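You operate a simulated robot arm through the tools that you are given. There is no shell and no other tool.

The job below is to be done with a simulated robot arm. You get a single attempt, and the scene is never put back.

TASK
Unplug the orange lead and wind it onto the reel.
Fine: power switch off before the plug is pulled; park the plug in the black dish; release the white lever and leave it off; wind till no coil lies loose.

It is judged by the outcome, as a careful person would: the job done as asked, and still so three seconds after it is handed in. It fails if anything else is knocked over, pushed out of place, dropped, spilled or broken.

THE ROBOT
A 6-joint arm with a two-finger gripper, fixed in place. Base frame: the origin is at the foot of the arm, x ahead of it, y to its left, z up; the work surface is at about z = 850. Lengths are in mm, angles in rad, forces in N, time in s.
Its first joint turns from -2.897 to 2.897 rad. Payload 2.45 kg.
Tool frame: the origin (TCP) lies between the finger pads and is the grasp point; the fingertips stand 20 mm ahead of it; z points along the fingers, y is the line along which they close. Largest opening 140 mm; the body of the gripper starts 168 mm behind the TCP.
Orientation is that of the tool frame in the base frame, as a unit quaternion [w, x, y, z]. With the fingers straight down and closing along the base's y, the tool's x points along the base's -x, its y along +y and its z along -z.

THE INTERFACE
- The arm moves only by the tool servo_tool. Its argument "moves" is a list of rows, each a list of 6 numbers: the shift along the tool's x, y, z in mm, then the turn, a rotation vector about the tool's x, y, z in rad. In form: [[dx, dy, dz, rx, ry, rz], ...]. A call has 1 to 20 rows; each row is the pose to reach, as a shift and turn from the pose commanded when the call began, along the tool's axes at that moment. "jaw" is the gripper command, from -1 (shut) to 1 (fully open), values between in proportion, set as the call begins (left out, the last holds). Rows are played at 5 a second. More than 50 mm and 0.15 rad between two rows, or a gripper value outside its range, and nothing of the call is played. Where a pose cannot be reached the arm comes as near as it can. A force on the tool above 40 N (or 10 N above the force at the start of the call, whichever is more), or a blocked arm, ends the call early, and 0.2 s more pass. The fingers move at their own pace (about 45 mm/s each) and stop on an object; they squeeze with about 40 N. The grip force told is the motor's: it shows also when the fingers shut on nothing. Time passes only in rows, and 0.2 s behind the last, so rows that repeat a pose let the fingers close. The reply holds the time, the measured pose of the TCP, the force on the tool along the base axes, the opening and the grip force, in the units named above and with some noise, with the torque about the TCP (base axes, N m) and any sound that the robot's microphone picked up, and new pictures: "show" is both (left out), scene, wrist or none.
- Cameras (640 x 400 px; columns grow to the right, rows downward): "scene" is fixed at [34.2, 641.8, 1485.9]; the picture's right is [-0.51, -0.86, 0.00], its down [-0.39, 0.23, -0.89] and it looks along [0.76, -0.46, -0.45] (base axes); focal length 374 px, centre (320, 200). "wrist" rides on the gripper at [78, 11, -209] in the tool frame; the picture's right is [-0.14, 0.99, 0.00], its down [-0.92, -0.13, -0.37] and it looks along [-0.36, -0.05, 0.93] (tool axes); focal length 280 px, centre (320, 200). There is no depth. A picture from a camera that has moved, and an enlarged one, comes with that camera's place and axes in the base frame and with its lens. The place of the scene camera against the robot may be out by one fixed shift of up to 25 mm in any direction.
- close_up(camera, box): a new picture of the part [left, top, right, bottom] of that camera's present view, enlarged. No time passes.
- job_done(): hands the job in; it is judged then, once.

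Places have to be worked out from the pictures, the camera data and where the tool is seen. Open the gripper and draw the arm clear of the work before you hand the job in, unless the task says otherwise.

The tools are called after "Emit:" as a command line: name --pt "numbers of a row" for each row, then --argument value for the rest, lists and objects as JSON in quotes. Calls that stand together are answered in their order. servo_tool: Moves the arm, as the interface text tells. Its arguments: {"type":"object","properties":{"moves":{"type":"array"},"jaw":{"type":"number"},"show":{"type":"string","enum":["both","scene","wrist","none"]}},"required":["moves"]} The other tools are called the same way: close_up (camera, box) takes an enlarged picture of a part of a camera's view; job_done () hands the job in.

At the start:

```text
t: 0.0
eef_pos: [662.4, 281.5, 1286.7]
orientation: [0.0, -0.001, 1.0, 0.0]
force: [0.2, -0.3, -0.1]
torque: [-0.01, 0.01, -0.02]
gripper_width: 140.0
grasp_force: 0.0
```

scene: 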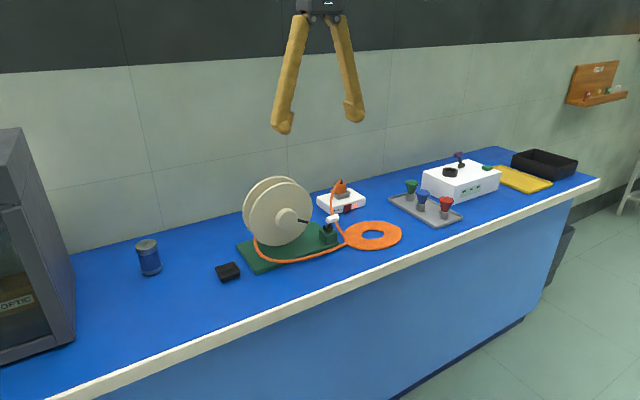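
wrist: 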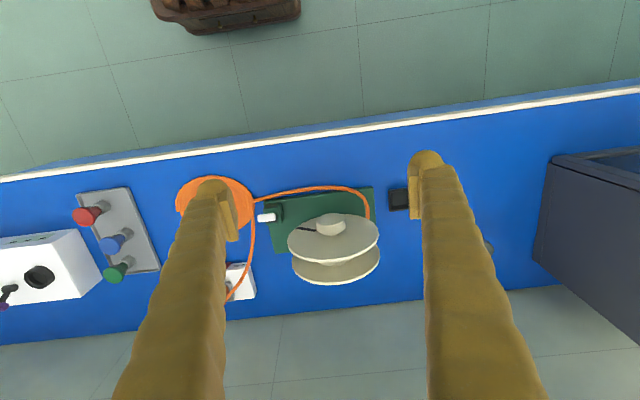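

The pictures show the reel on a green base, an orange coil, a white socket box with the plug, a white lever, and a small black object. I'll enlarge these areas before moving.

Emit:
close_up --camera "scene" --box '[200, 160, 420, 298]'

Emit:
close_up --camera "wrist" --box '[170, 160, 430, 322]'

Emit:
close_up --camera "scene" --box '[300, 170, 410, 250]'

```text
2.90 times, centred on (310, 229) of scene
camera zoom: at [34.2, 641.8, 1485.9], right [-0.51, -0.86, 0.0], down [-0.39, 0.23, -0.89], along [0.76, -0.46, -0.45], focal length 1084 px, centre (349, 116)
```

zoom: 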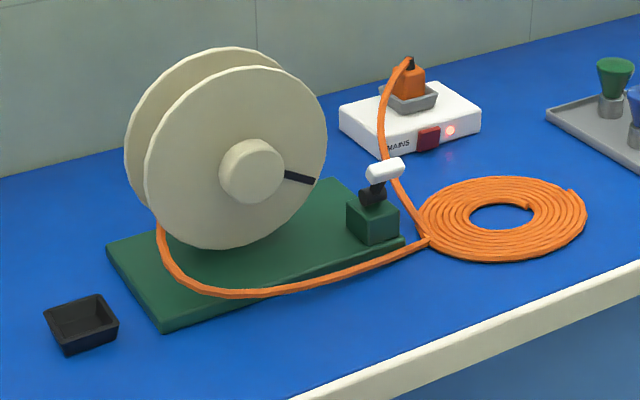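

```text
2.46 times, centred on (300, 241) of wrist
camera zoom: at [584.6, 292.8, 1495.7], right [0.14, 0.99, 0.0], down [0.92, -0.13, 0.37], along [0.36, -0.05, -0.93], focal length 690 px, centre (369, 99)
```

zoom: 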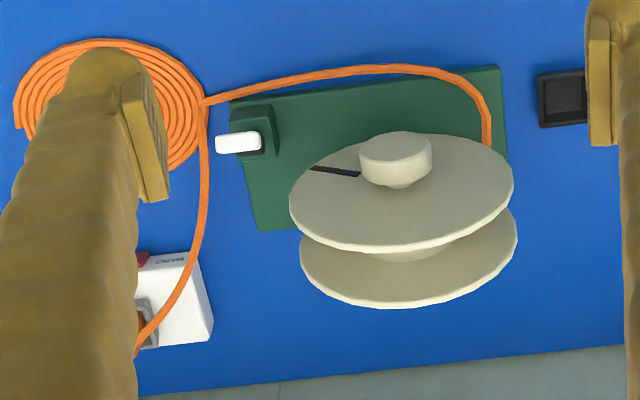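

```text
5.00 times, centred on (355, 210) of scene
camera zoom: at [34.2, 641.8, 1485.9], right [-0.51, -0.86, 0.0], down [-0.39, 0.23, -0.89], along [0.76, -0.46, -0.45], focal length 1869 px, centre (145, 150)
```

zoom: 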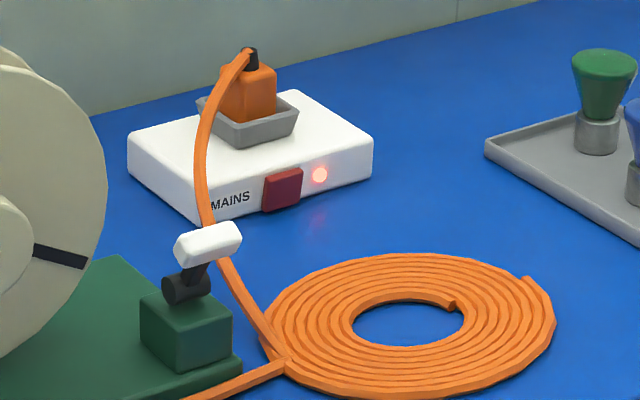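

The reel's axle points at the robot, the red rocker with a lit lamp is on the front of the MAINS box, and the plug stands in its top at roughly (1030,-40). I'll move the gripper across, staying high, for an unobstructed wrist view of the box.

Emit:
servo_tool --pt "-5 -38 16 0 0 0" --pt "-10 -75 32 0 0 0" --pt "-15 -112 48 0 0 0" --pt "-20 -150 65 0 0 0" --pt "-25 -188 81 0 0 0" --pt "-30 -225 97 0 0 0" --pt "-35 -262 113 0 0 0" --pt "-40 -300 130 0 0 0"

```text
t: 1.8
eef_pos: [703.0, -14.6, 1154.5]
orientation: [0.0, 0.0, 1.0, 0.001]
force: [-0.2, -0.9, 0.5]
torque: [-0.02, 0.0, -0.03]
gripper_width: 139.8
grasp_force: 0.0
camera wrist: at [624.2, -5.2, 1363.3], right [0.14, 0.99, 0.0], down [0.92, -0.13, 0.37], along [0.37, -0.05, -0.93], focal length 280 px, centre (320, 200)
```

scene: 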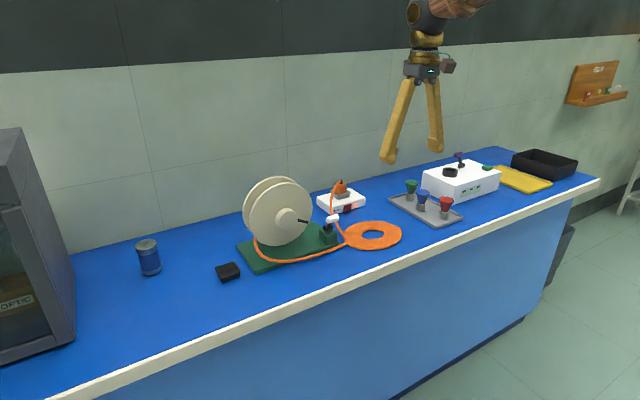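
wrist: 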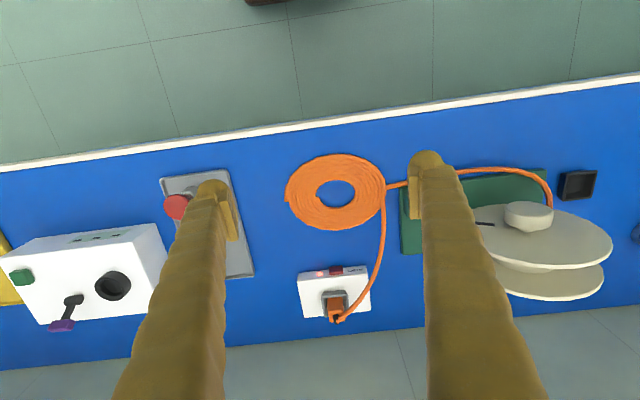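

Emit:
close_up --camera "wrist" --box '[280, 240, 400, 330]'

Emit:
close_up --camera "wrist" --box '[430, 140, 640, 300]'

```text
4.44 times, centred on (340, 285) of wrist
camera zoom: at [624.2, -5.2, 1363.3], right [0.14, 0.99, 0.0], down [0.92, -0.13, 0.37], along [0.37, -0.05, -0.93], focal length 1246 px, centre (231, -178)
```

zoom: 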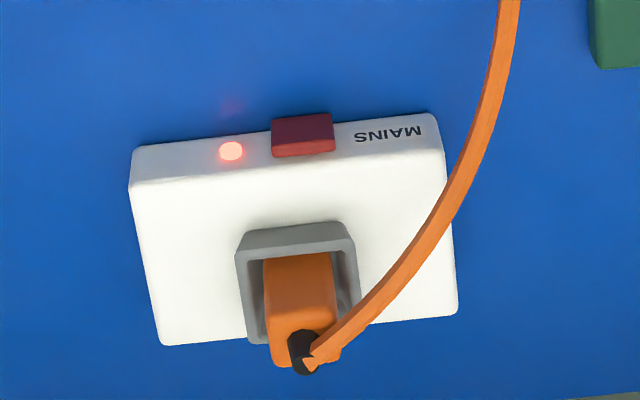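

```text
2.50 times, centred on (535, 220) of wrist
camera zoom: at [624.2, -5.2, 1363.3], right [0.14, 0.99, 0.0], down [0.92, -0.13, 0.37], along [0.37, -0.05, -0.93], focal length 701 px, centre (-218, 150)
```

zoom: 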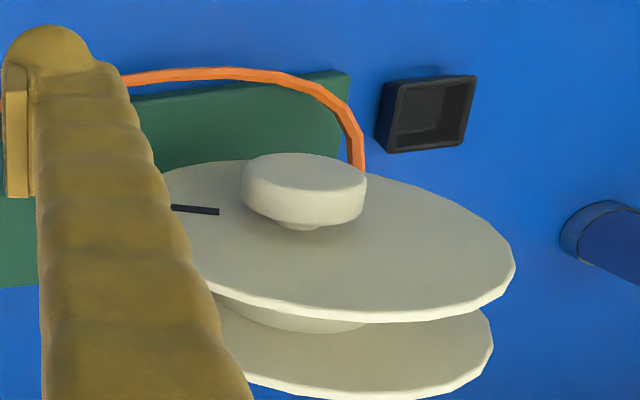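

The wrist view puts the MAINS box at about x 993–1089, y −106 to 43, with its top near z 882. The rocker is near (985,−21,866), the plug near (1046,−31,920), and the reel knob near (835,282,977) with its axis along x. I'll go closer with a slight forward tilt to study the rocker and plug.

Emit:
servo_tool --pt "-35 -2 30 0 -0.07 0" --pt "-70 -4 60 0 -0.14 0" --pt "-105 -6 85 0 -0.21 0" --pt "-130 -8 105 0 -0.28 0" --pt "-150 -10 120 0 -0.35 0"

```text
t: 3.0
eef_pos: [853.2, -28.1, 1035.5]
orientation: [0.174, 0.001, 0.985, -0.001]
force: [0.4, 0.2, 0.0]
torque: [0.0, -0.02, 0.02]
gripper_width: 140.1
grasp_force: 0.0
camera wrist: at [707.7, -18.1, 1205.7], right [0.13, 0.99, 0.05], down [0.74, -0.13, 0.66], along [0.66, -0.05, -0.75], focal length 280 px, centre (320, 200)
```

scene: 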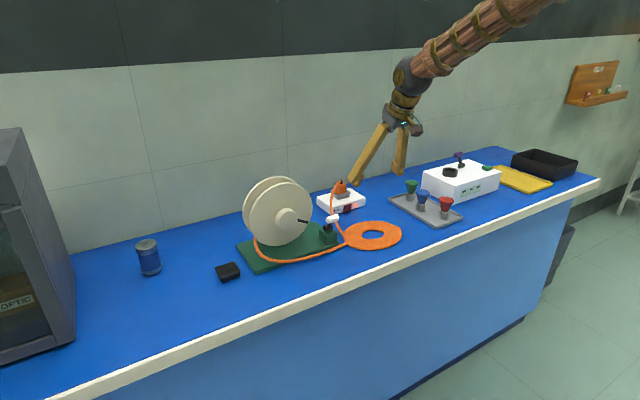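
wrist: 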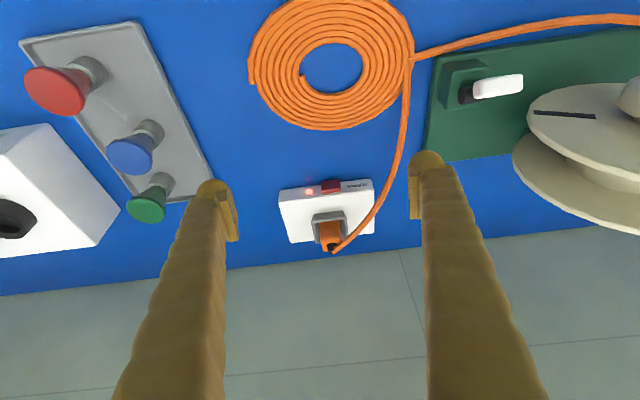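

Emit:
close_up --camera "wrist" --box '[270, 165, 390, 260]'

Emit:
close_up --camera "wrist" --box '[410, 20, 640, 170]'

Emit:
close_up --camera "scene" --box '[310, 175, 370, 220]'

Emit:
close_up --camera "scene" --box '[290, 205, 350, 250]'

```text
4.21 times, centred on (330, 212) of wrist
camera zoom: at [707.7, -18.1, 1205.7], right [0.13, 0.99, 0.05], down [0.74, -0.13, 0.66], along [0.66, -0.05, -0.75], focal length 1181 px, centre (278, 147)
```

zoom: 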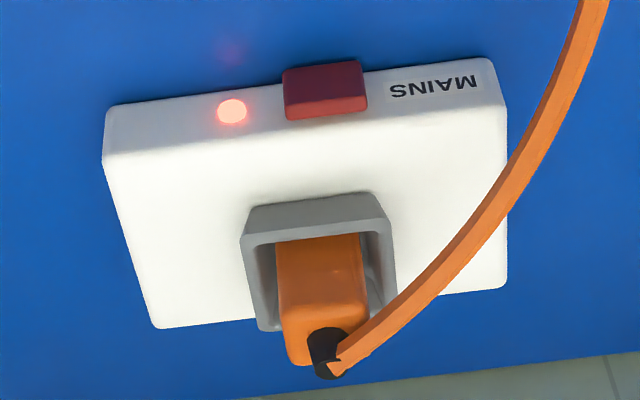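

```text
2.67 times, centred on (525, 95) of wrist
camera zoom: at [707.7, -18.1, 1205.7], right [0.13, 0.99, 0.05], down [0.74, -0.13, 0.66], along [0.66, -0.05, -0.75], focal length 748 px, centre (-227, 480)
```

zoom: 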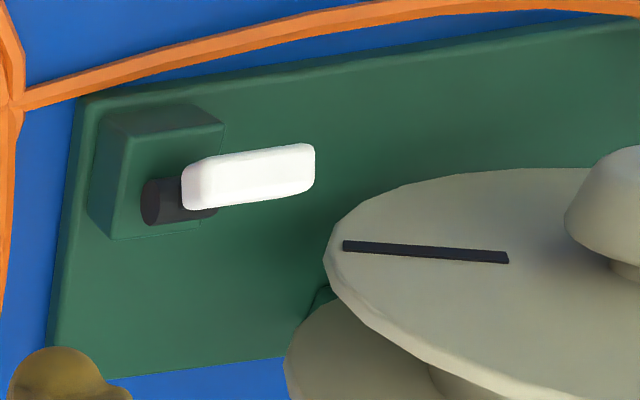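

```text
8.89 times, centred on (340, 198) of scene
camera zoom: at [34.2, 641.8, 1485.9], right [-0.51, -0.86, 0.0], down [-0.39, 0.23, -0.89], along [0.76, -0.46, -0.45], focal length 3323 px, centre (142, 222)
```

zoom: 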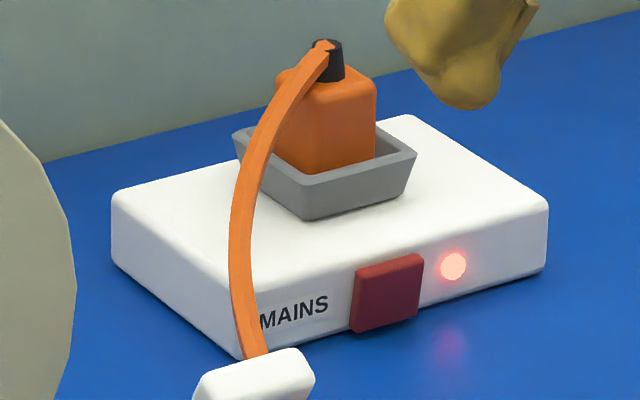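

```text
8.89 times, centred on (320, 228) of scene
camera zoom: at [34.2, 641.8, 1485.9], right [-0.51, -0.86, 0.0], down [-0.39, 0.23, -0.89], along [0.76, -0.46, -0.45], focal length 3323 px, centre (320, -44)
```

zoom: 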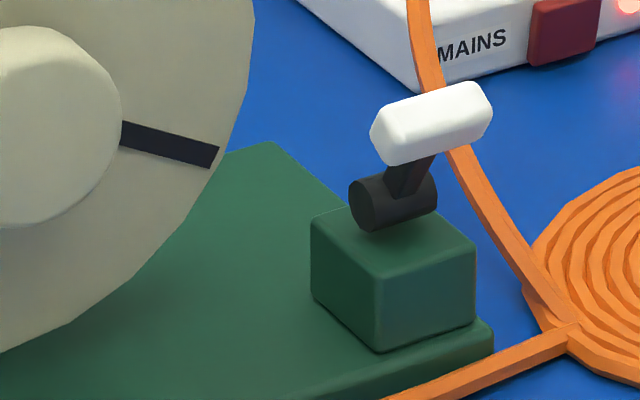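

The rocker's upper edge sticks out, so pressing its top half should switch it off. The lever arm leans toward the robot, with its white bar at about (821,145,951). I'll close the fingers up here, then come down in front of the rocker, keeping clear of the cable at y > 20.

Emit:
servo_tool --jaw -1 --pt "0 0 0 0 0 0" --pt "0 0 0 0 0 0" --pt "0 0 0 0 0 0" --pt "0 0 0 0 0 0" --pt "0 0 0 0 0 0" --pt "0 0 0 0 0 0" --pt "0 0 0 0 0 0" --pt "0 2 0 0 0 0" --pt "-4 4 40 0 0 0" --pt "-9 6 80 0 0 0" --pt "-14 8 120 0 0 0" --pt "-18 8 145 0 0 0" --pt "-18 8 162 0 0 0"

```text
t: 5.8
eef_pos: [924.9, -20.7, 892.2]
orientation: [0.174, 0.0, 0.985, 0.001]
force: [-0.3, 0.2, 0.4]
torque: [0.02, 0.01, 0.01]
gripper_width: 0.0
grasp_force: 29.4
camera wrist: at [779.3, -9.1, 1061.0], right [0.13, 0.99, 0.05], down [0.74, -0.13, 0.66], along [0.66, -0.05, -0.75], focal length 280 px, centre (320, 200)
```

scene: 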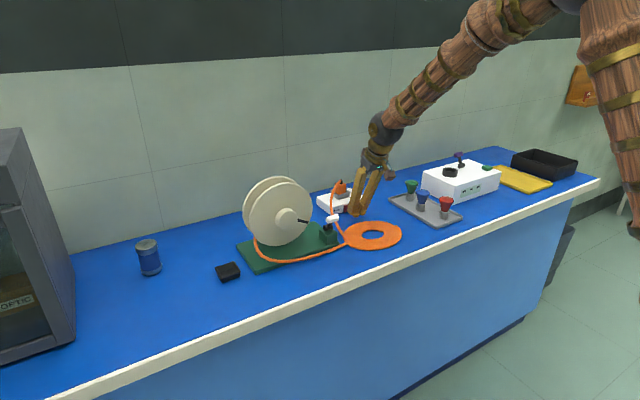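
wrist: 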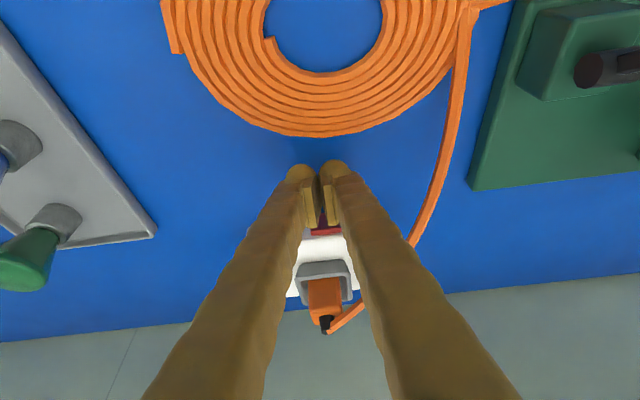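

The fingers are closed and in line with the rocker, about 30 mm short of it. I'll push forward along base x in small steps, with the contact corner near z 873.

Emit:
servo_tool --pt "-9.4 0 9 0 0 0" --pt "-17 0 11.5 0 0 0" --pt "-22.7 0 13.6 0 0 0" --pt "-26.5 0 15 0 0 0" --pt "-29.3 0 16 0 0 0" --pt "-32.1 0 17 0 0 0"

Emit:
close_up --camera "scene" --box '[310, 175, 370, 220]'

```text
t: 7.1
eef_pos: [956.6, -20.3, 885.9]
orientation: [0.172, 0.0, 0.985, -0.001]
force: [-10.7, -2.3, 6.1]
torque: [0.01, -0.06, -0.03]
gripper_width: 6.0
grasp_force: 29.7
stopped in row 6: the force on the tool passed its limit at 48 N (the readings are from after the stop); the commanded pose is now the measured one
camera wrist: at [812.4, -10.0, 1055.4], right [0.13, 0.99, 0.05], down [0.74, -0.13, 0.66], along [0.66, -0.05, -0.75], focal length 280 px, centre (320, 200)
```

scene: 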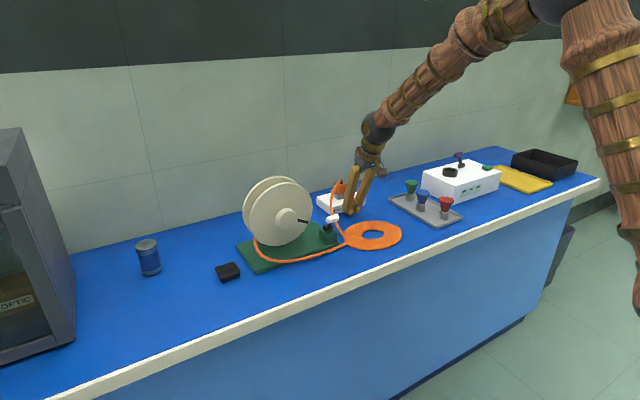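
wrist: 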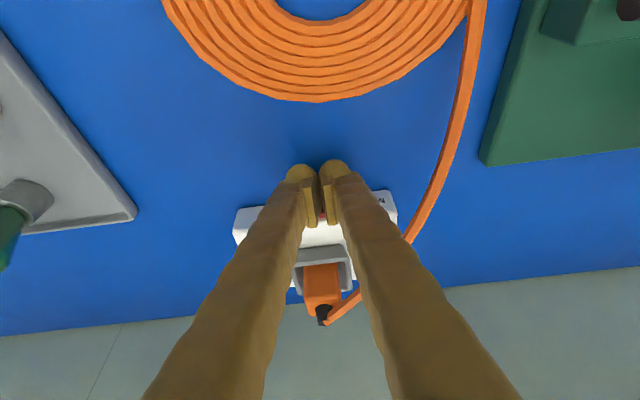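

```text
8.89 times, centred on (340, 198) of scene
camera zoom: at [34.2, 641.8, 1485.9], right [-0.51, -0.86, 0.0], down [-0.39, 0.23, -0.89], along [0.76, -0.46, -0.45], focal length 3323 px, centre (142, 222)
```

zoom: 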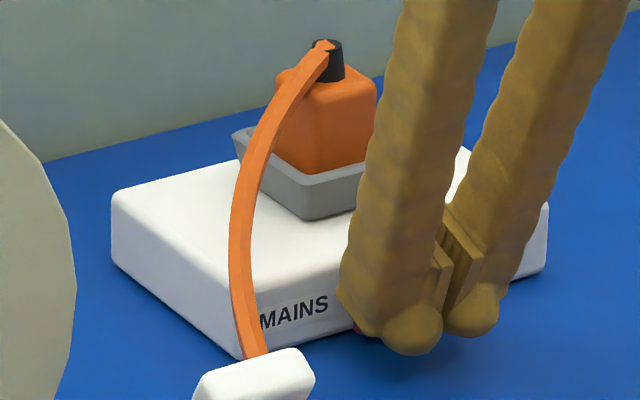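

Contact reached 48 N at x≈957 and the box did not visibly move. I'll back off to see whether the rocker tipped and the lamp went out.

Emit:
servo_tool --pt "9 0 -4 0 0 0" --pt "28 0 -10 0 0 0" --pt "47 0 -17 0 0 0" --show "scene"

Emit:
close_up --camera "scene" --box '[310, 175, 370, 220]'

Emit:
close_up --camera "wrist" --box '[250, 160, 400, 260]'

```text
t: 7.9
eef_pos: [907.1, -17.0, 884.9]
orientation: [0.173, 0.0, 0.985, 0.0]
force: [0.4, 1.1, 0.5]
torque: [-0.03, -0.04, -0.01]
gripper_width: 0.0
grasp_force: 29.1
```

scene: 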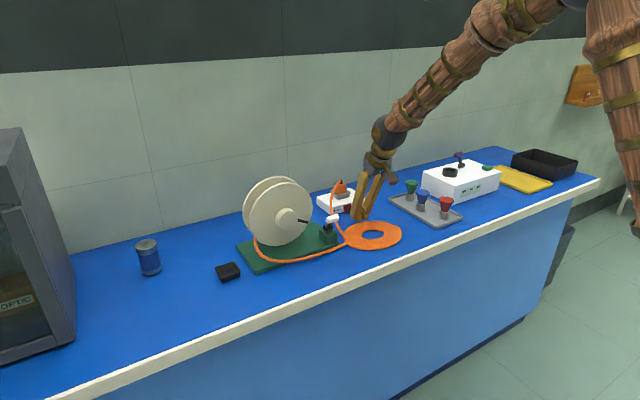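

```text
8.89 times, centred on (340, 198) of scene
camera zoom: at [34.2, 641.8, 1485.9], right [-0.51, -0.86, 0.0], down [-0.39, 0.23, -0.89], along [0.76, -0.46, -0.45], focal length 3323 px, centre (142, 222)
```

zoom: 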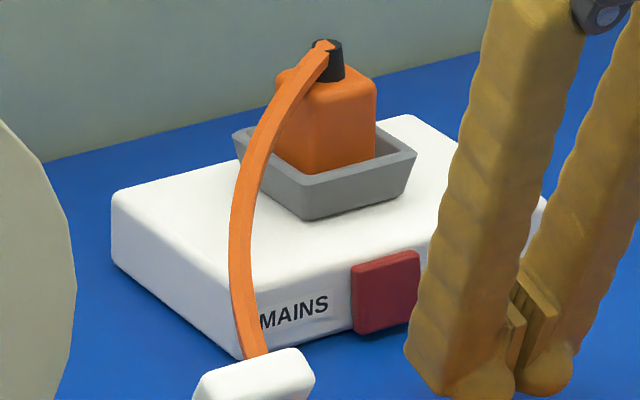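

```text
4.00 times, centred on (325, 210) of wrist
camera zoom: at [761.9, -6.4, 1055.1], right [0.13, 0.99, 0.05], down [0.74, -0.13, 0.66], along [0.66, -0.05, -0.75], focal length 1122 px, centre (300, 160)
```

zoom: 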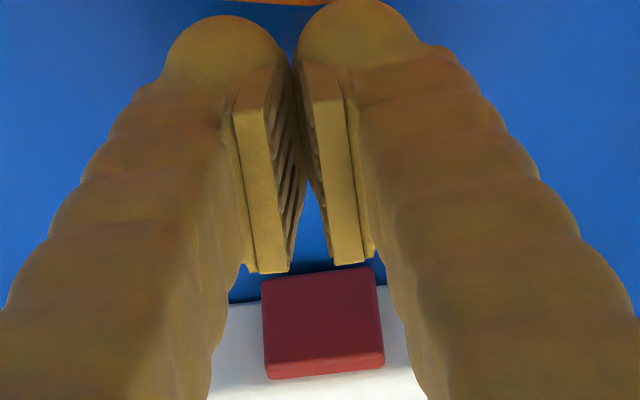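

The rocker has flipped, with its face now tipped in at the top. I'll raise the tool to check that the lamp is dark, and part-open the jaw up there.

Emit:
servo_tool --pt "-15 -4 -40 0 0 0" --pt "-30 -8 -80 0 0 0" --pt "-45 -14 -122 0 0 0" --show "both"

Emit:
servo_tool --jaw 0 --pt "0 0 0 0 0 0" --pt "0 0 0 0 0 0" --pt "0 0 0 0 0 0" --pt "0 0 0 0 0 0" --show "wrist"

Emit:
close_up --camera "scene" --box '[310, 175, 370, 220]'

Emit:
close_up --camera "wrist" --box '[260, 170, 400, 280]'

```text
t: 8.7
eef_pos: [905.3, -32.1, 1017.6]
orientation: [0.172, 0.001, 0.985, 0.0]
force: [0.4, 0.4, 0.8]
torque: [0.01, -0.04, 0.0]
gripper_width: 0.0
grasp_force: 29.0
camera wrist: at [760.3, -20.9, 1186.8], right [0.13, 0.99, 0.05], down [0.74, -0.13, 0.66], along [0.66, -0.05, -0.75], focal length 280 px, centre (320, 200)
```

scene: 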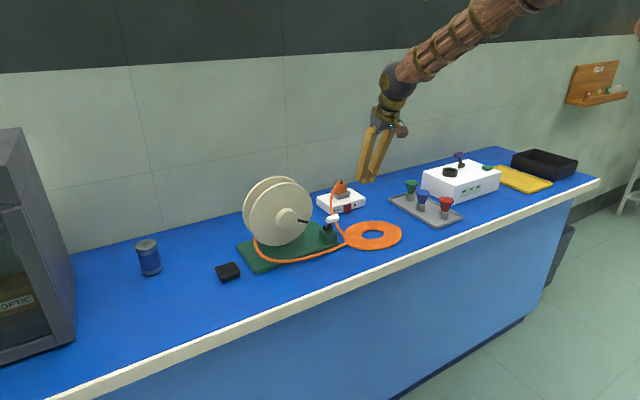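
wrist: 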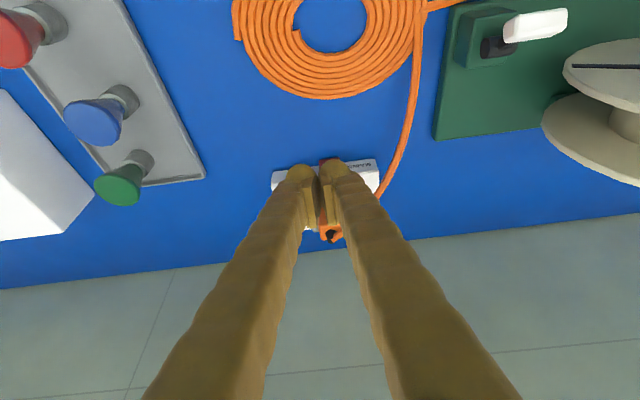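

```text
t: 9.7
eef_pos: [905.2, -30.2, 1017.2]
orientation: [0.173, 0.0, 0.985, 0.0]
force: [0.6, 0.5, 0.7]
torque: [0.0, -0.02, 0.0]
gripper_width: 70.2
grasp_force: 0.0
camera wrist: at [760.3, -20.8, 1186.9], right [0.13, 0.99, 0.05], down [0.74, -0.13, 0.66], along [0.66, -0.05, -0.75], focal length 280 px, centre (320, 200)
```

wrist: 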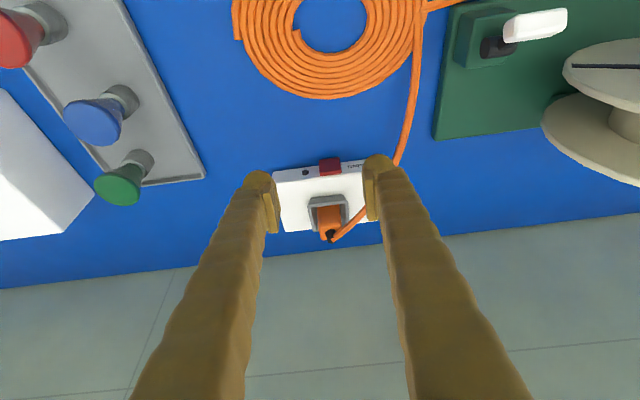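

```text
8.89 times, centred on (340, 198) of scene
camera zoom: at [34.2, 641.8, 1485.9], right [-0.51, -0.86, 0.0], down [-0.39, 0.23, -0.89], along [0.76, -0.46, -0.45], focal length 3323 px, centre (142, 222)
```

zoom: 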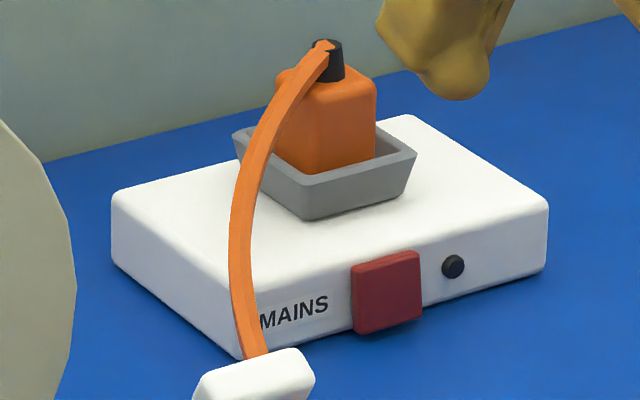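

```text
3.64 times, centred on (330, 225) of wrist
camera zoom: at [760.3, -20.8, 1186.9], right [0.13, 0.99, 0.05], down [0.74, -0.13, 0.66], along [0.66, -0.05, -0.75], focal length 1020 px, centre (284, 109)
```

zoom: 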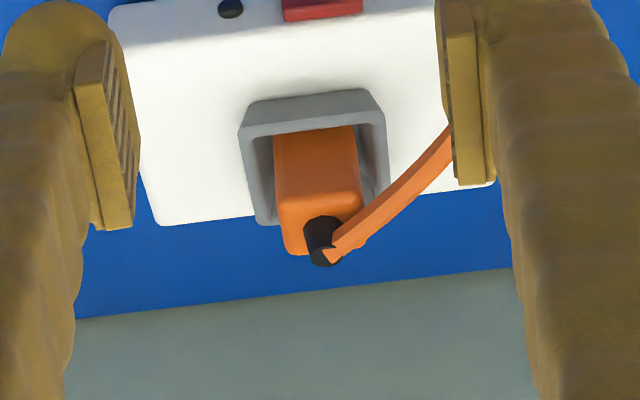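

The lamp is dark, so mains is off. The plug axis works out near (1046,−31), with its body top near z 934 and the socket rim near z 897. I'll move just above it with a little more tilt for reach, fingers straddling it in y.

Emit:
servo_tool --pt "-26 0 20 0 -0.03 0" --pt "-52 -0.5 41 0 -0.06 0" --pt "-77 -1 62 0 -0.08 0" --pt "-103 -1 82 0 -0.1 0"

Emit:
close_up --camera "scene" --box '[310, 165, 380, 217]'

Emit:
close_up --camera "wrist" --box '[240, 140, 400, 250]'

```text
t: 10.7
eef_pos: [1032.5, -34.8, 973.5]
orientation: [0.222, 0.0, 0.975, 0.0]
force: [0.6, 0.6, -0.2]
torque: [0.01, 0.0, 0.02]
gripper_width: 70.1
grasp_force: 0.1
camera wrist: at [870.9, -24.4, 1127.0], right [0.12, 0.99, 0.06], down [0.67, -0.13, 0.73], along [0.73, -0.05, -0.68], focal length 280 px, centre (320, 200)
```

scene: 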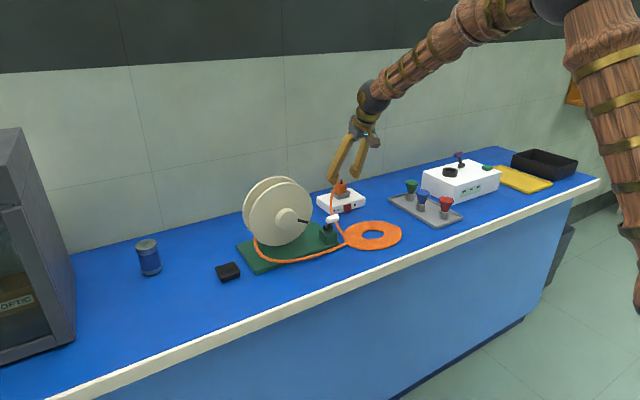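
wrist: 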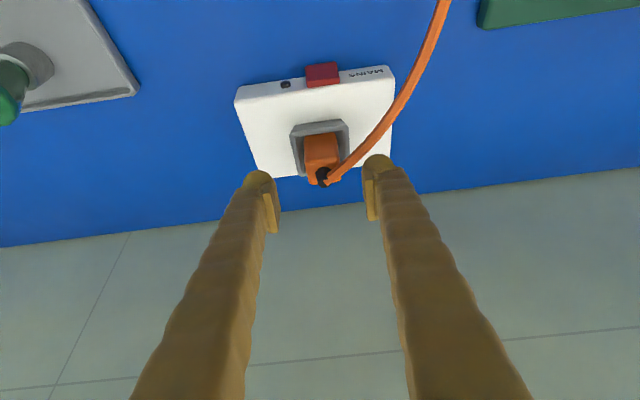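

```text
7.69 times, centred on (345, 191) of scene
camera zoom: at [34.2, 641.8, 1485.9], right [-0.51, -0.86, 0.0], down [-0.39, 0.23, -0.89], along [0.76, -0.46, -0.45], focal length 2876 px, centre (128, 269)
```

zoom: 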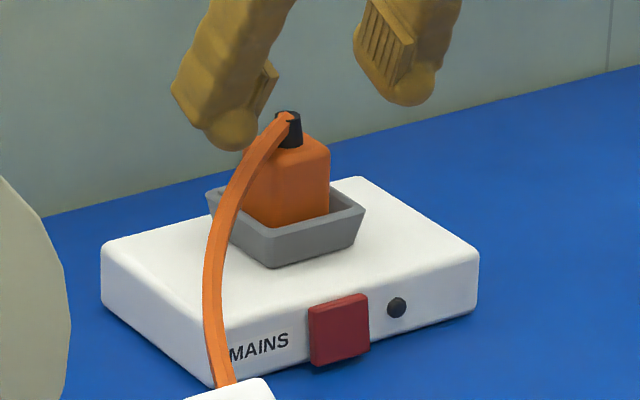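

```text
3.64 times, centred on (320, 195) of wrist
camera zoom: at [870.9, -24.4, 1127.0], right [0.12, 0.99, 0.06], down [0.67, -0.13, 0.73], along [0.73, -0.05, -0.68], focal length 1020 px, centre (320, 218)
```

zoom: 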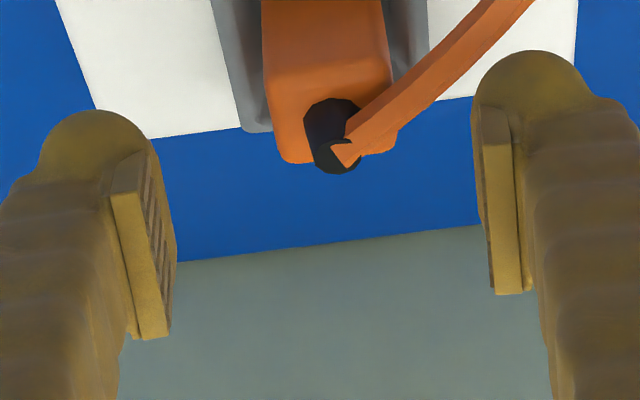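

The plug top is centred between the fingers at about (1044,−30). I'll descend to TCP z≈926, which keeps the tips just above the rim.

Emit:
servo_tool --pt "2.6 0.5 12 0 0 0" --pt "5.2 1 24 0 0 0" --pt "7.8 1.5 36 0 0 0" --pt "10.5 2 47 0 0 0"

Emit:
close_up --camera "scene" --box '[310, 165, 380, 217]'

Emit:
close_up --camera "wrist" --box '[240, 140, 400, 250]'

```text
t: 11.7
eef_pos: [1044.5, -33.8, 925.5]
orientation: [0.222, 0.0, 0.975, 0.0]
force: [0.0, -0.4, 0.3]
torque: [0.01, -0.02, -0.03]
gripper_width: 70.0
grasp_force: 0.1
camera wrist: at [883.6, -22.6, 1080.2], right [0.12, 0.99, 0.06], down [0.67, -0.13, 0.73], along [0.73, -0.05, -0.68], focal length 280 px, centre (320, 200)
```

scene: 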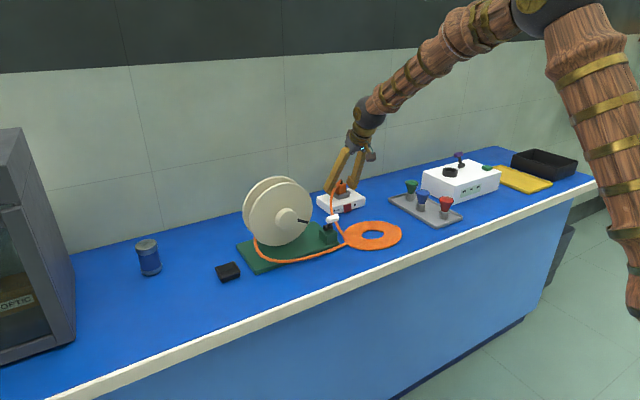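
wrist: 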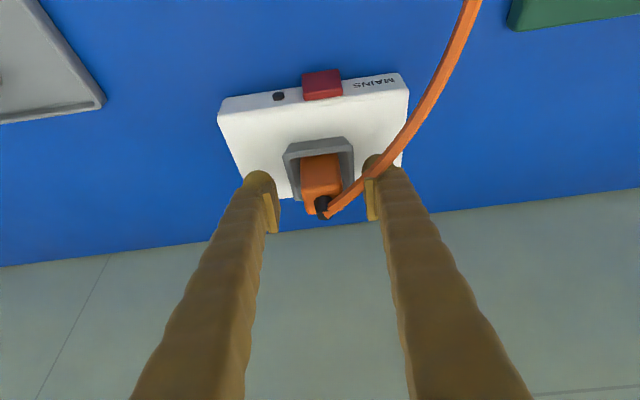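

```text
7.69 times, centred on (345, 191) of scene
camera zoom: at [34.2, 641.8, 1485.9], right [-0.51, -0.86, 0.0], down [-0.39, 0.23, -0.89], along [0.76, -0.46, -0.45], focal length 2876 px, centre (128, 269)
```

zoom: 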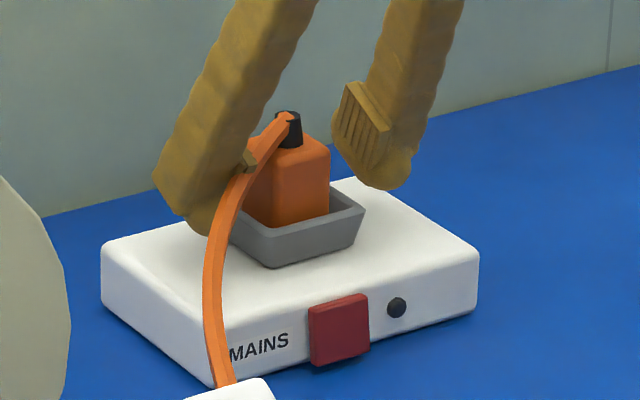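

```text
3.64 times, centred on (320, 195) of wrist
camera zoom: at [883.6, -22.6, 1080.2], right [0.12, 0.99, 0.06], down [0.67, -0.13, 0.73], along [0.73, -0.05, -0.68], focal length 1020 px, centre (320, 218)
```

zoom: 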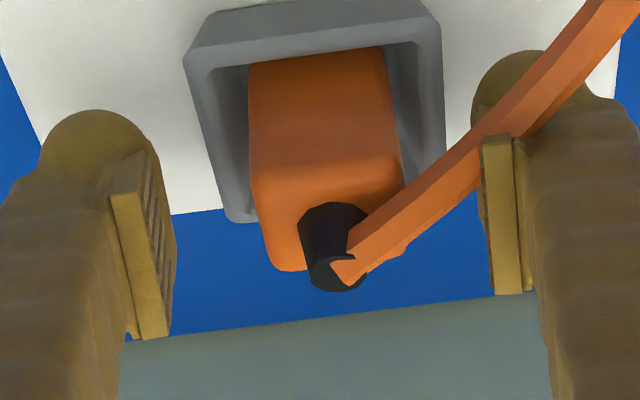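

The fingers straddle the plug without contact, and the cable gives no force. I'll close on the plug now.

Emit:
servo_tool --jaw -1 --pt "0 0 0 0 0 0" --pt "0 0 0 0 0 0" --pt "0 0 0 0 0 0" --pt "0 0 0 0 0 0" --pt "0 0 0 0 0 0"

Emit:
close_up --camera "wrist" --box '[240, 140, 400, 250]'

```text
t: 12.7
eef_pos: [1044.7, -30.6, 926.2]
orientation: [0.221, 0.0, 0.975, 0.001]
force: [-2.1, 6.7, 1.9]
torque: [0.49, 0.07, -0.1]
gripper_width: 50.9
grasp_force: 45.2
stopped in row 5: the force on the tool passed its limit at 42 N (the readings are from after the stop); the commanded pose is now the measured one
camera wrist: at [883.6, -20.5, 1080.2], right [0.12, 0.99, 0.06], down [0.67, -0.13, 0.73], along [0.73, -0.05, -0.68], focal length 280 px, centre (320, 200)
```

scene: 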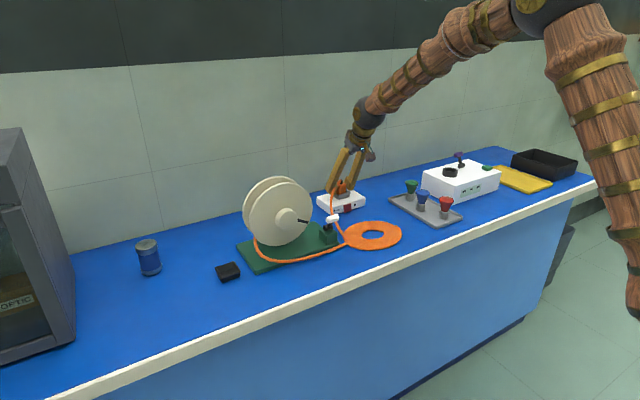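
wrist: 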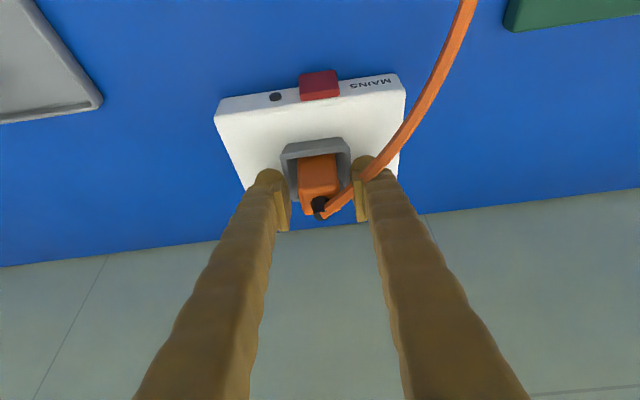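

```text
3.64 times, centred on (320, 195) of wrist
camera zoom: at [883.6, -20.5, 1080.2], right [0.12, 0.99, 0.06], down [0.67, -0.13, 0.73], along [0.73, -0.05, -0.68], focal length 1020 px, centre (320, 218)
```

zoom: 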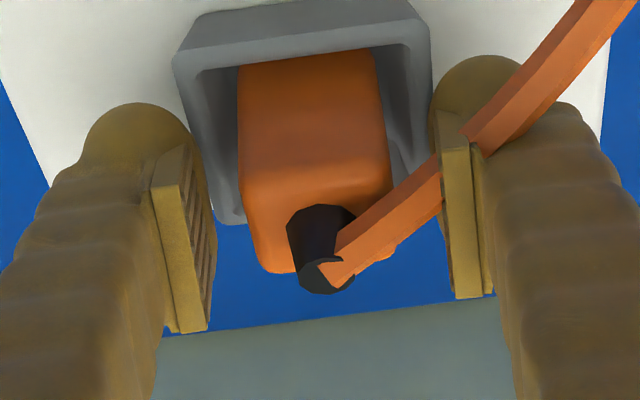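

The fingers stopped at 51 mm on the socket's rim (top near z 908), not on the plug. I'll open, rise, and reduce the tilt so the tips sit above the rim with better overlap on the plug.

Emit:
servo_tool --jaw 0 --pt "0 0 0 0 0 0" --pt "0 0 0 0 0 0" --pt "0 0 0 0 0 0" --pt "-6.5 0 -13.5 0 0 0" --pt "-13 0 -27 0 0 0" --pt "-15 0 -31 0 0.1 0" --pt "-15 0 -31 0 0.2 0" --pt "-15 0 -31 0 0.2 0"

Emit:
close_up --camera "wrist" --box '[240, 140, 400, 250]'

Emit:
close_up --camera "scene" --box '[310, 165, 380, 217]'

```text
t: 14.5
eef_pos: [1042.9, -31.4, 959.2]
orientation: [0.122, 0.0, 0.993, 0.001]
force: [-0.4, 0.3, 0.0]
torque: [0.01, -0.02, 0.01]
gripper_width: 69.9
grasp_force: 0.0
camera wrist: at [916.8, -21.5, 1143.2], right [0.13, 0.99, 0.03], down [0.8, -0.13, 0.58], along [0.58, -0.05, -0.81], focal length 280 px, centre (320, 200)
```

scene: 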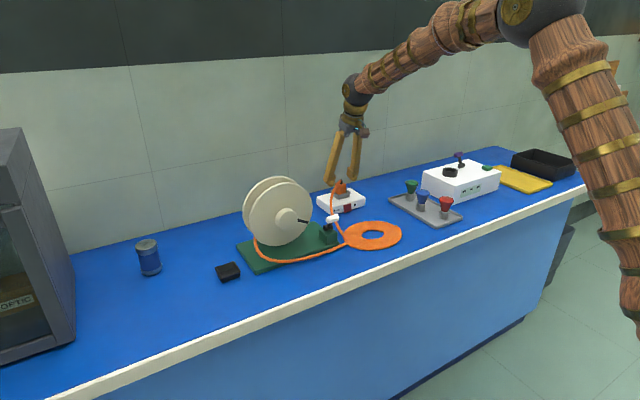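
wrist: 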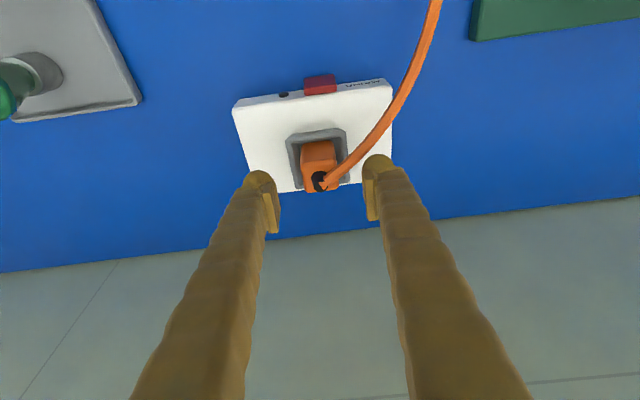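

```text
3.64 times, centred on (320, 195) of wrist
camera zoom: at [916.8, -21.5, 1143.2], right [0.13, 0.99, 0.03], down [0.8, -0.13, 0.58], along [0.58, -0.05, -0.81], focal length 1020 px, centre (320, 218)
```

zoom: 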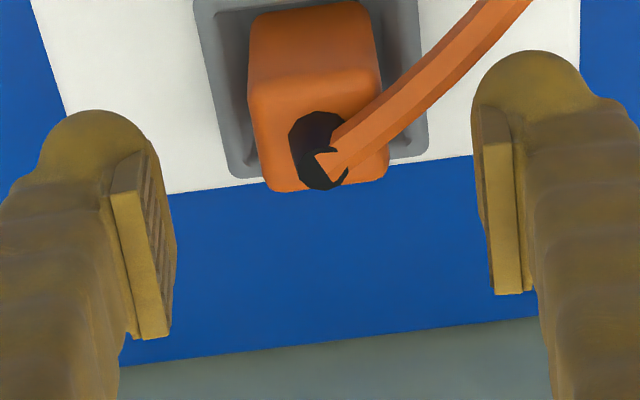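

```text
7.69 times, centred on (345, 191) of scene
camera zoom: at [34.2, 641.8, 1485.9], right [-0.51, -0.86, 0.0], down [-0.39, 0.23, -0.89], along [0.76, -0.46, -0.45], focal length 2876 px, centre (128, 269)
```

zoom: 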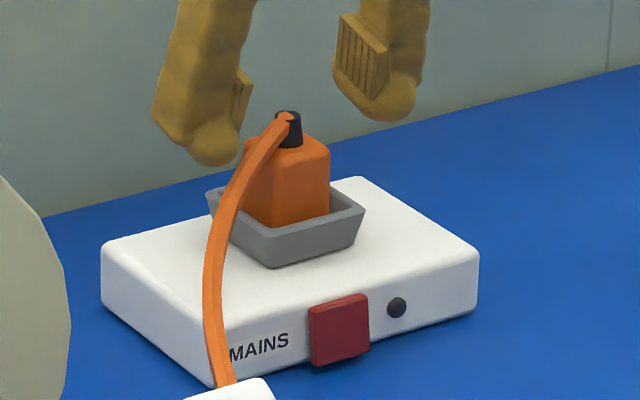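

The plug is centred at about (1041,−31). I'll lower to TCP z≈936 so the fingertips stay just above the rim, then close.

Emit:
servo_tool --pt "3.8 0 11 0 0 0" --pt "7.6 0 21.8 0 0 0" --pt "7.6 0 21.8 0 0 0" --show "none"

Emit:
servo_tool --jaw -1 --pt "0 0 0 0 0 0" --pt "0 0 0 0 0 0" --pt "0 0 0 0 0 0" --pt "0 0 0 0 0 0" --pt "0 0 0 0 0 0"

Emit:
close_up --camera "wrist" --box '[240, 140, 400, 250]'

Emit:
close_up --camera "scene" --box '[310, 165, 380, 217]'

```text
t: 15.3
eef_pos: [1042.9, -30.0, 938.9]
orientation: [0.123, 0.0, 0.992, 0.001]
force: [-0.5, -0.3, 0.5]
torque: [0.0, 0.03, -0.03]
gripper_width: 69.7
grasp_force: 0.1
```

```text
t: 16.5
eef_pos: [1041.1, -30.2, 938.1]
orientation: [0.123, -0.001, 0.992, 0.001]
force: [0.4, 0.6, -0.5]
torque: [0.0, 0.01, 0.01]
gripper_width: 30.3
grasp_force: 39.7
camera wrist: at [915.5, -20.3, 1121.2], right [0.13, 0.99, 0.03], down [0.8, -0.13, 0.58], along [0.58, -0.05, -0.81], focal length 280 px, centre (320, 200)
```

scene: 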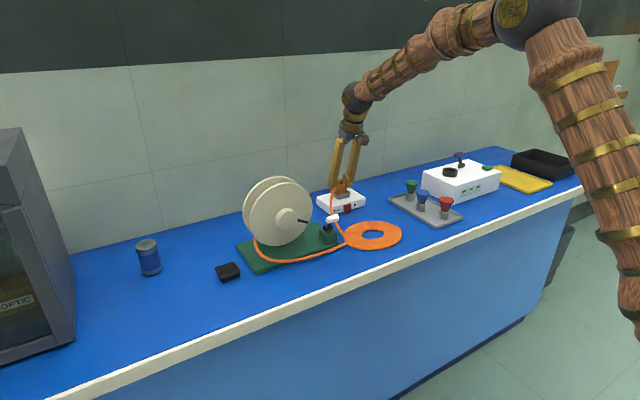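
wrist: 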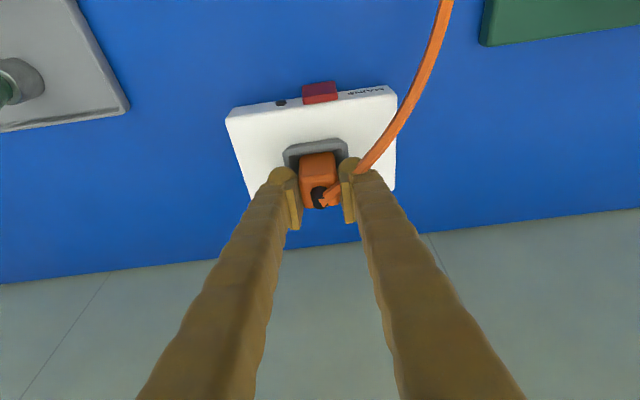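

```text
3.64 times, centred on (320, 195) of wrist
camera zoom: at [915.5, -20.3, 1121.2], right [0.13, 0.99, 0.03], down [0.8, -0.13, 0.58], along [0.58, -0.05, -0.81], focal length 1020 px, centre (320, 218)
```

zoom: 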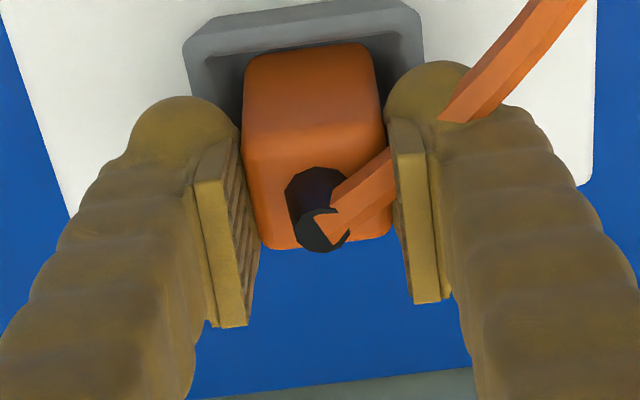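

```text
7.69 times, centred on (345, 191) of scene
camera zoom: at [34.2, 641.8, 1485.9], right [-0.51, -0.86, 0.0], down [-0.39, 0.23, -0.89], along [0.76, -0.46, -0.45], focal length 2876 px, centre (128, 269)
```

zoom: 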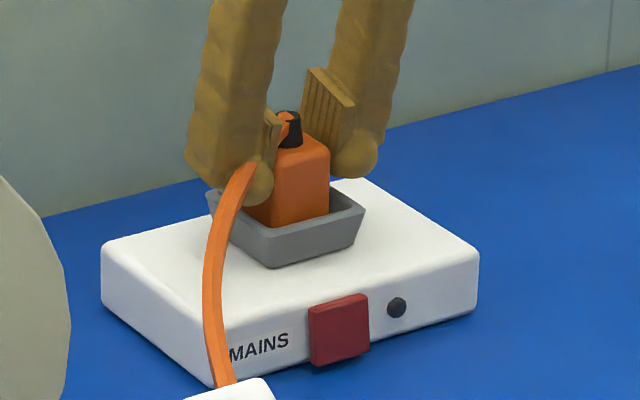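

The plug is held, with the width at 30.3 mm and the grip at 40 N. I'll pull it straight up along base z.

Emit:
servo_tool --pt "-1 0 -4 0 0 0" --pt "-2 0 -8 0 0 0" --pt "-4 0 -15.5 0 0 0" --pt "-6.2 0 -24.2 0 0 0" --pt "-10 0 -39 0 0 0" --pt "-15 0 -58 0 0 0" --pt "-20 0 -78 0 0 0"

Emit:
close_up --camera "scene" --box '[310, 145, 390, 217]'

```text
t: 18.1
eef_pos: [1043.7, -30.6, 1018.1]
orientation: [0.122, 0.0, 0.993, 0.001]
force: [-0.2, -1.0, -1.0]
torque: [0.02, -0.03, -0.05]
gripper_width: 30.2
grasp_force: 40.6
camera wrist: at [916.1, -21.8, 1201.9], right [0.13, 0.99, 0.03], down [0.8, -0.13, 0.58], along [0.58, -0.05, -0.81], focal length 280 px, centre (320, 200)
```

scene: 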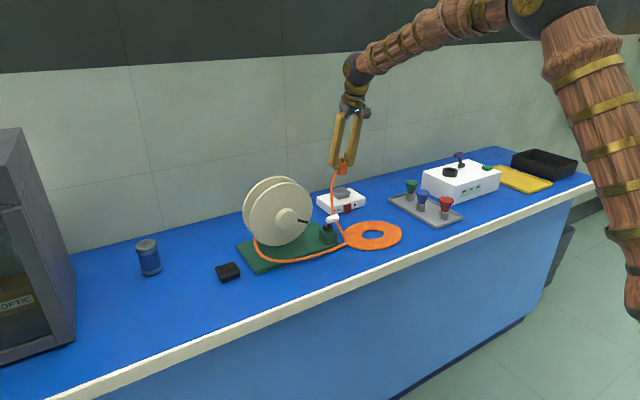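
wrist: 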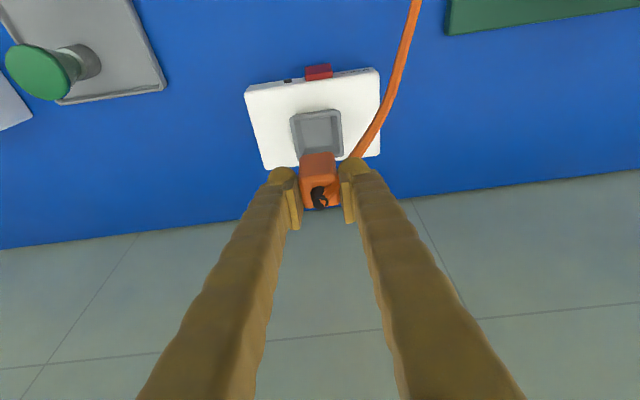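

```text
5.56 times, centred on (350, 181) of scene
camera zoom: at [34.2, 641.8, 1485.9], right [-0.51, -0.86, 0.0], down [-0.39, 0.23, -0.89], along [0.76, -0.46, -0.45], focal length 2077 px, centre (153, 306)
```

zoom: 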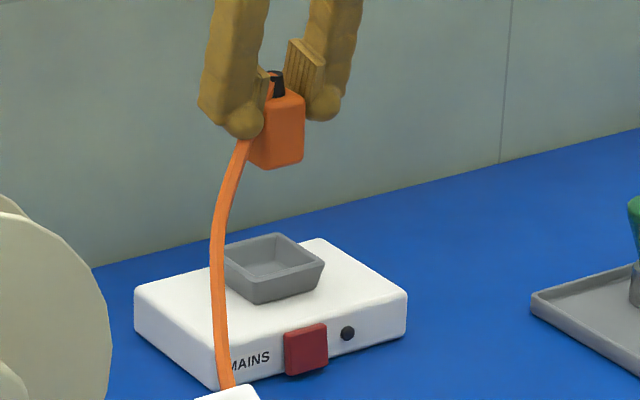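

The plug is out and held upright. I'll retreat toward the robot and up, then swing left past the front of the reel to near the black dish, holding the same orientation.

Emit:
servo_tool --pt "36 0 -21 0 0 0" --pt "72 0 -42 0 0 0" --pt "108 0 -64 0 0 0" --pt "145 0 -85 0 0 0" --pt "181 0 -106 0 0 0" --pt "217 0 -128 0 0 0" --pt "254 0 -149 0 0 0" --pt "254 45 -149 0 0 0" --pt "254 92 -149 0 0 0" --pt "254 139 -149 0 0 0" --pt "254 186 -149 0 0 0" --pt "254 233 -149 0 0 0" --pt "254 280 -149 0 0 0" --pt "254 327 -149 0 0 0" --pt "254 374 -149 0 0 0" --pt "254 421 -149 0 0 0" --pt "254 460 -149 0 0 0" --pt "254 476 -149 0 0 0"

Emit:
close_up --camera "wrist" --box '[220, 100, 420, 260]'

```text
t: 21.9
eef_pos: [762.7, 443.5, 1102.9]
orientation: [0.123, 0.0, 0.992, 0.0]
force: [0.9, -0.7, -0.8]
torque: [-0.02, -0.02, -0.02]
gripper_width: 30.2
grasp_force: 39.7
camera wrist: at [634.3, 452.9, 1285.8], right [0.13, 0.99, 0.04], down [0.8, -0.13, 0.58], along [0.58, -0.05, -0.81], focal length 280 px, centre (320, 200)
```

scene: 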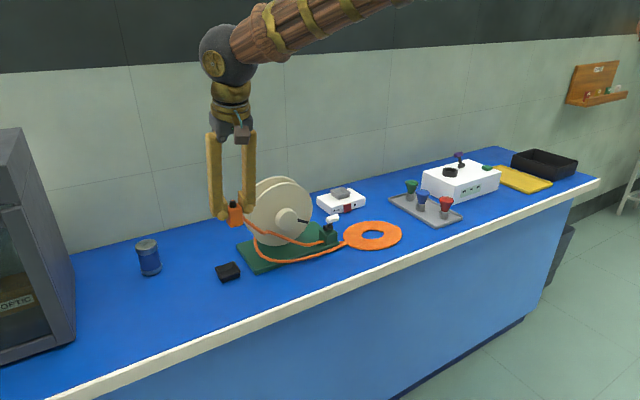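
wrist: 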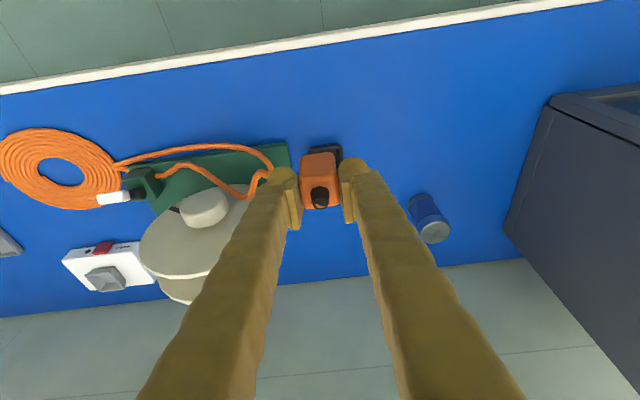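

```text
2.50 times, centred on (320, 180) of wrist
camera zoom: at [634.3, 452.9, 1285.8], right [0.13, 0.99, 0.04], down [0.8, -0.13, 0.58], along [0.58, -0.05, -0.81], focal length 701 px, centre (320, 250)
```

zoom: 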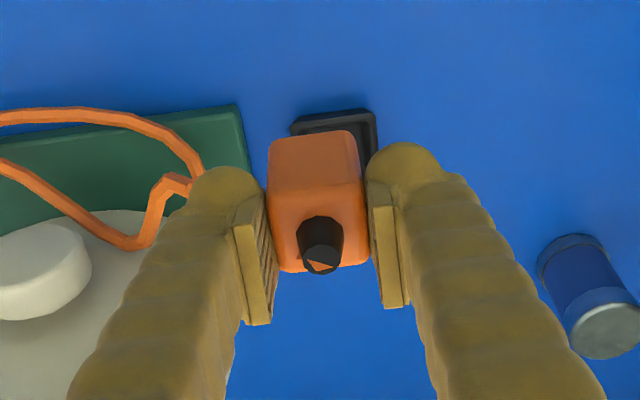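

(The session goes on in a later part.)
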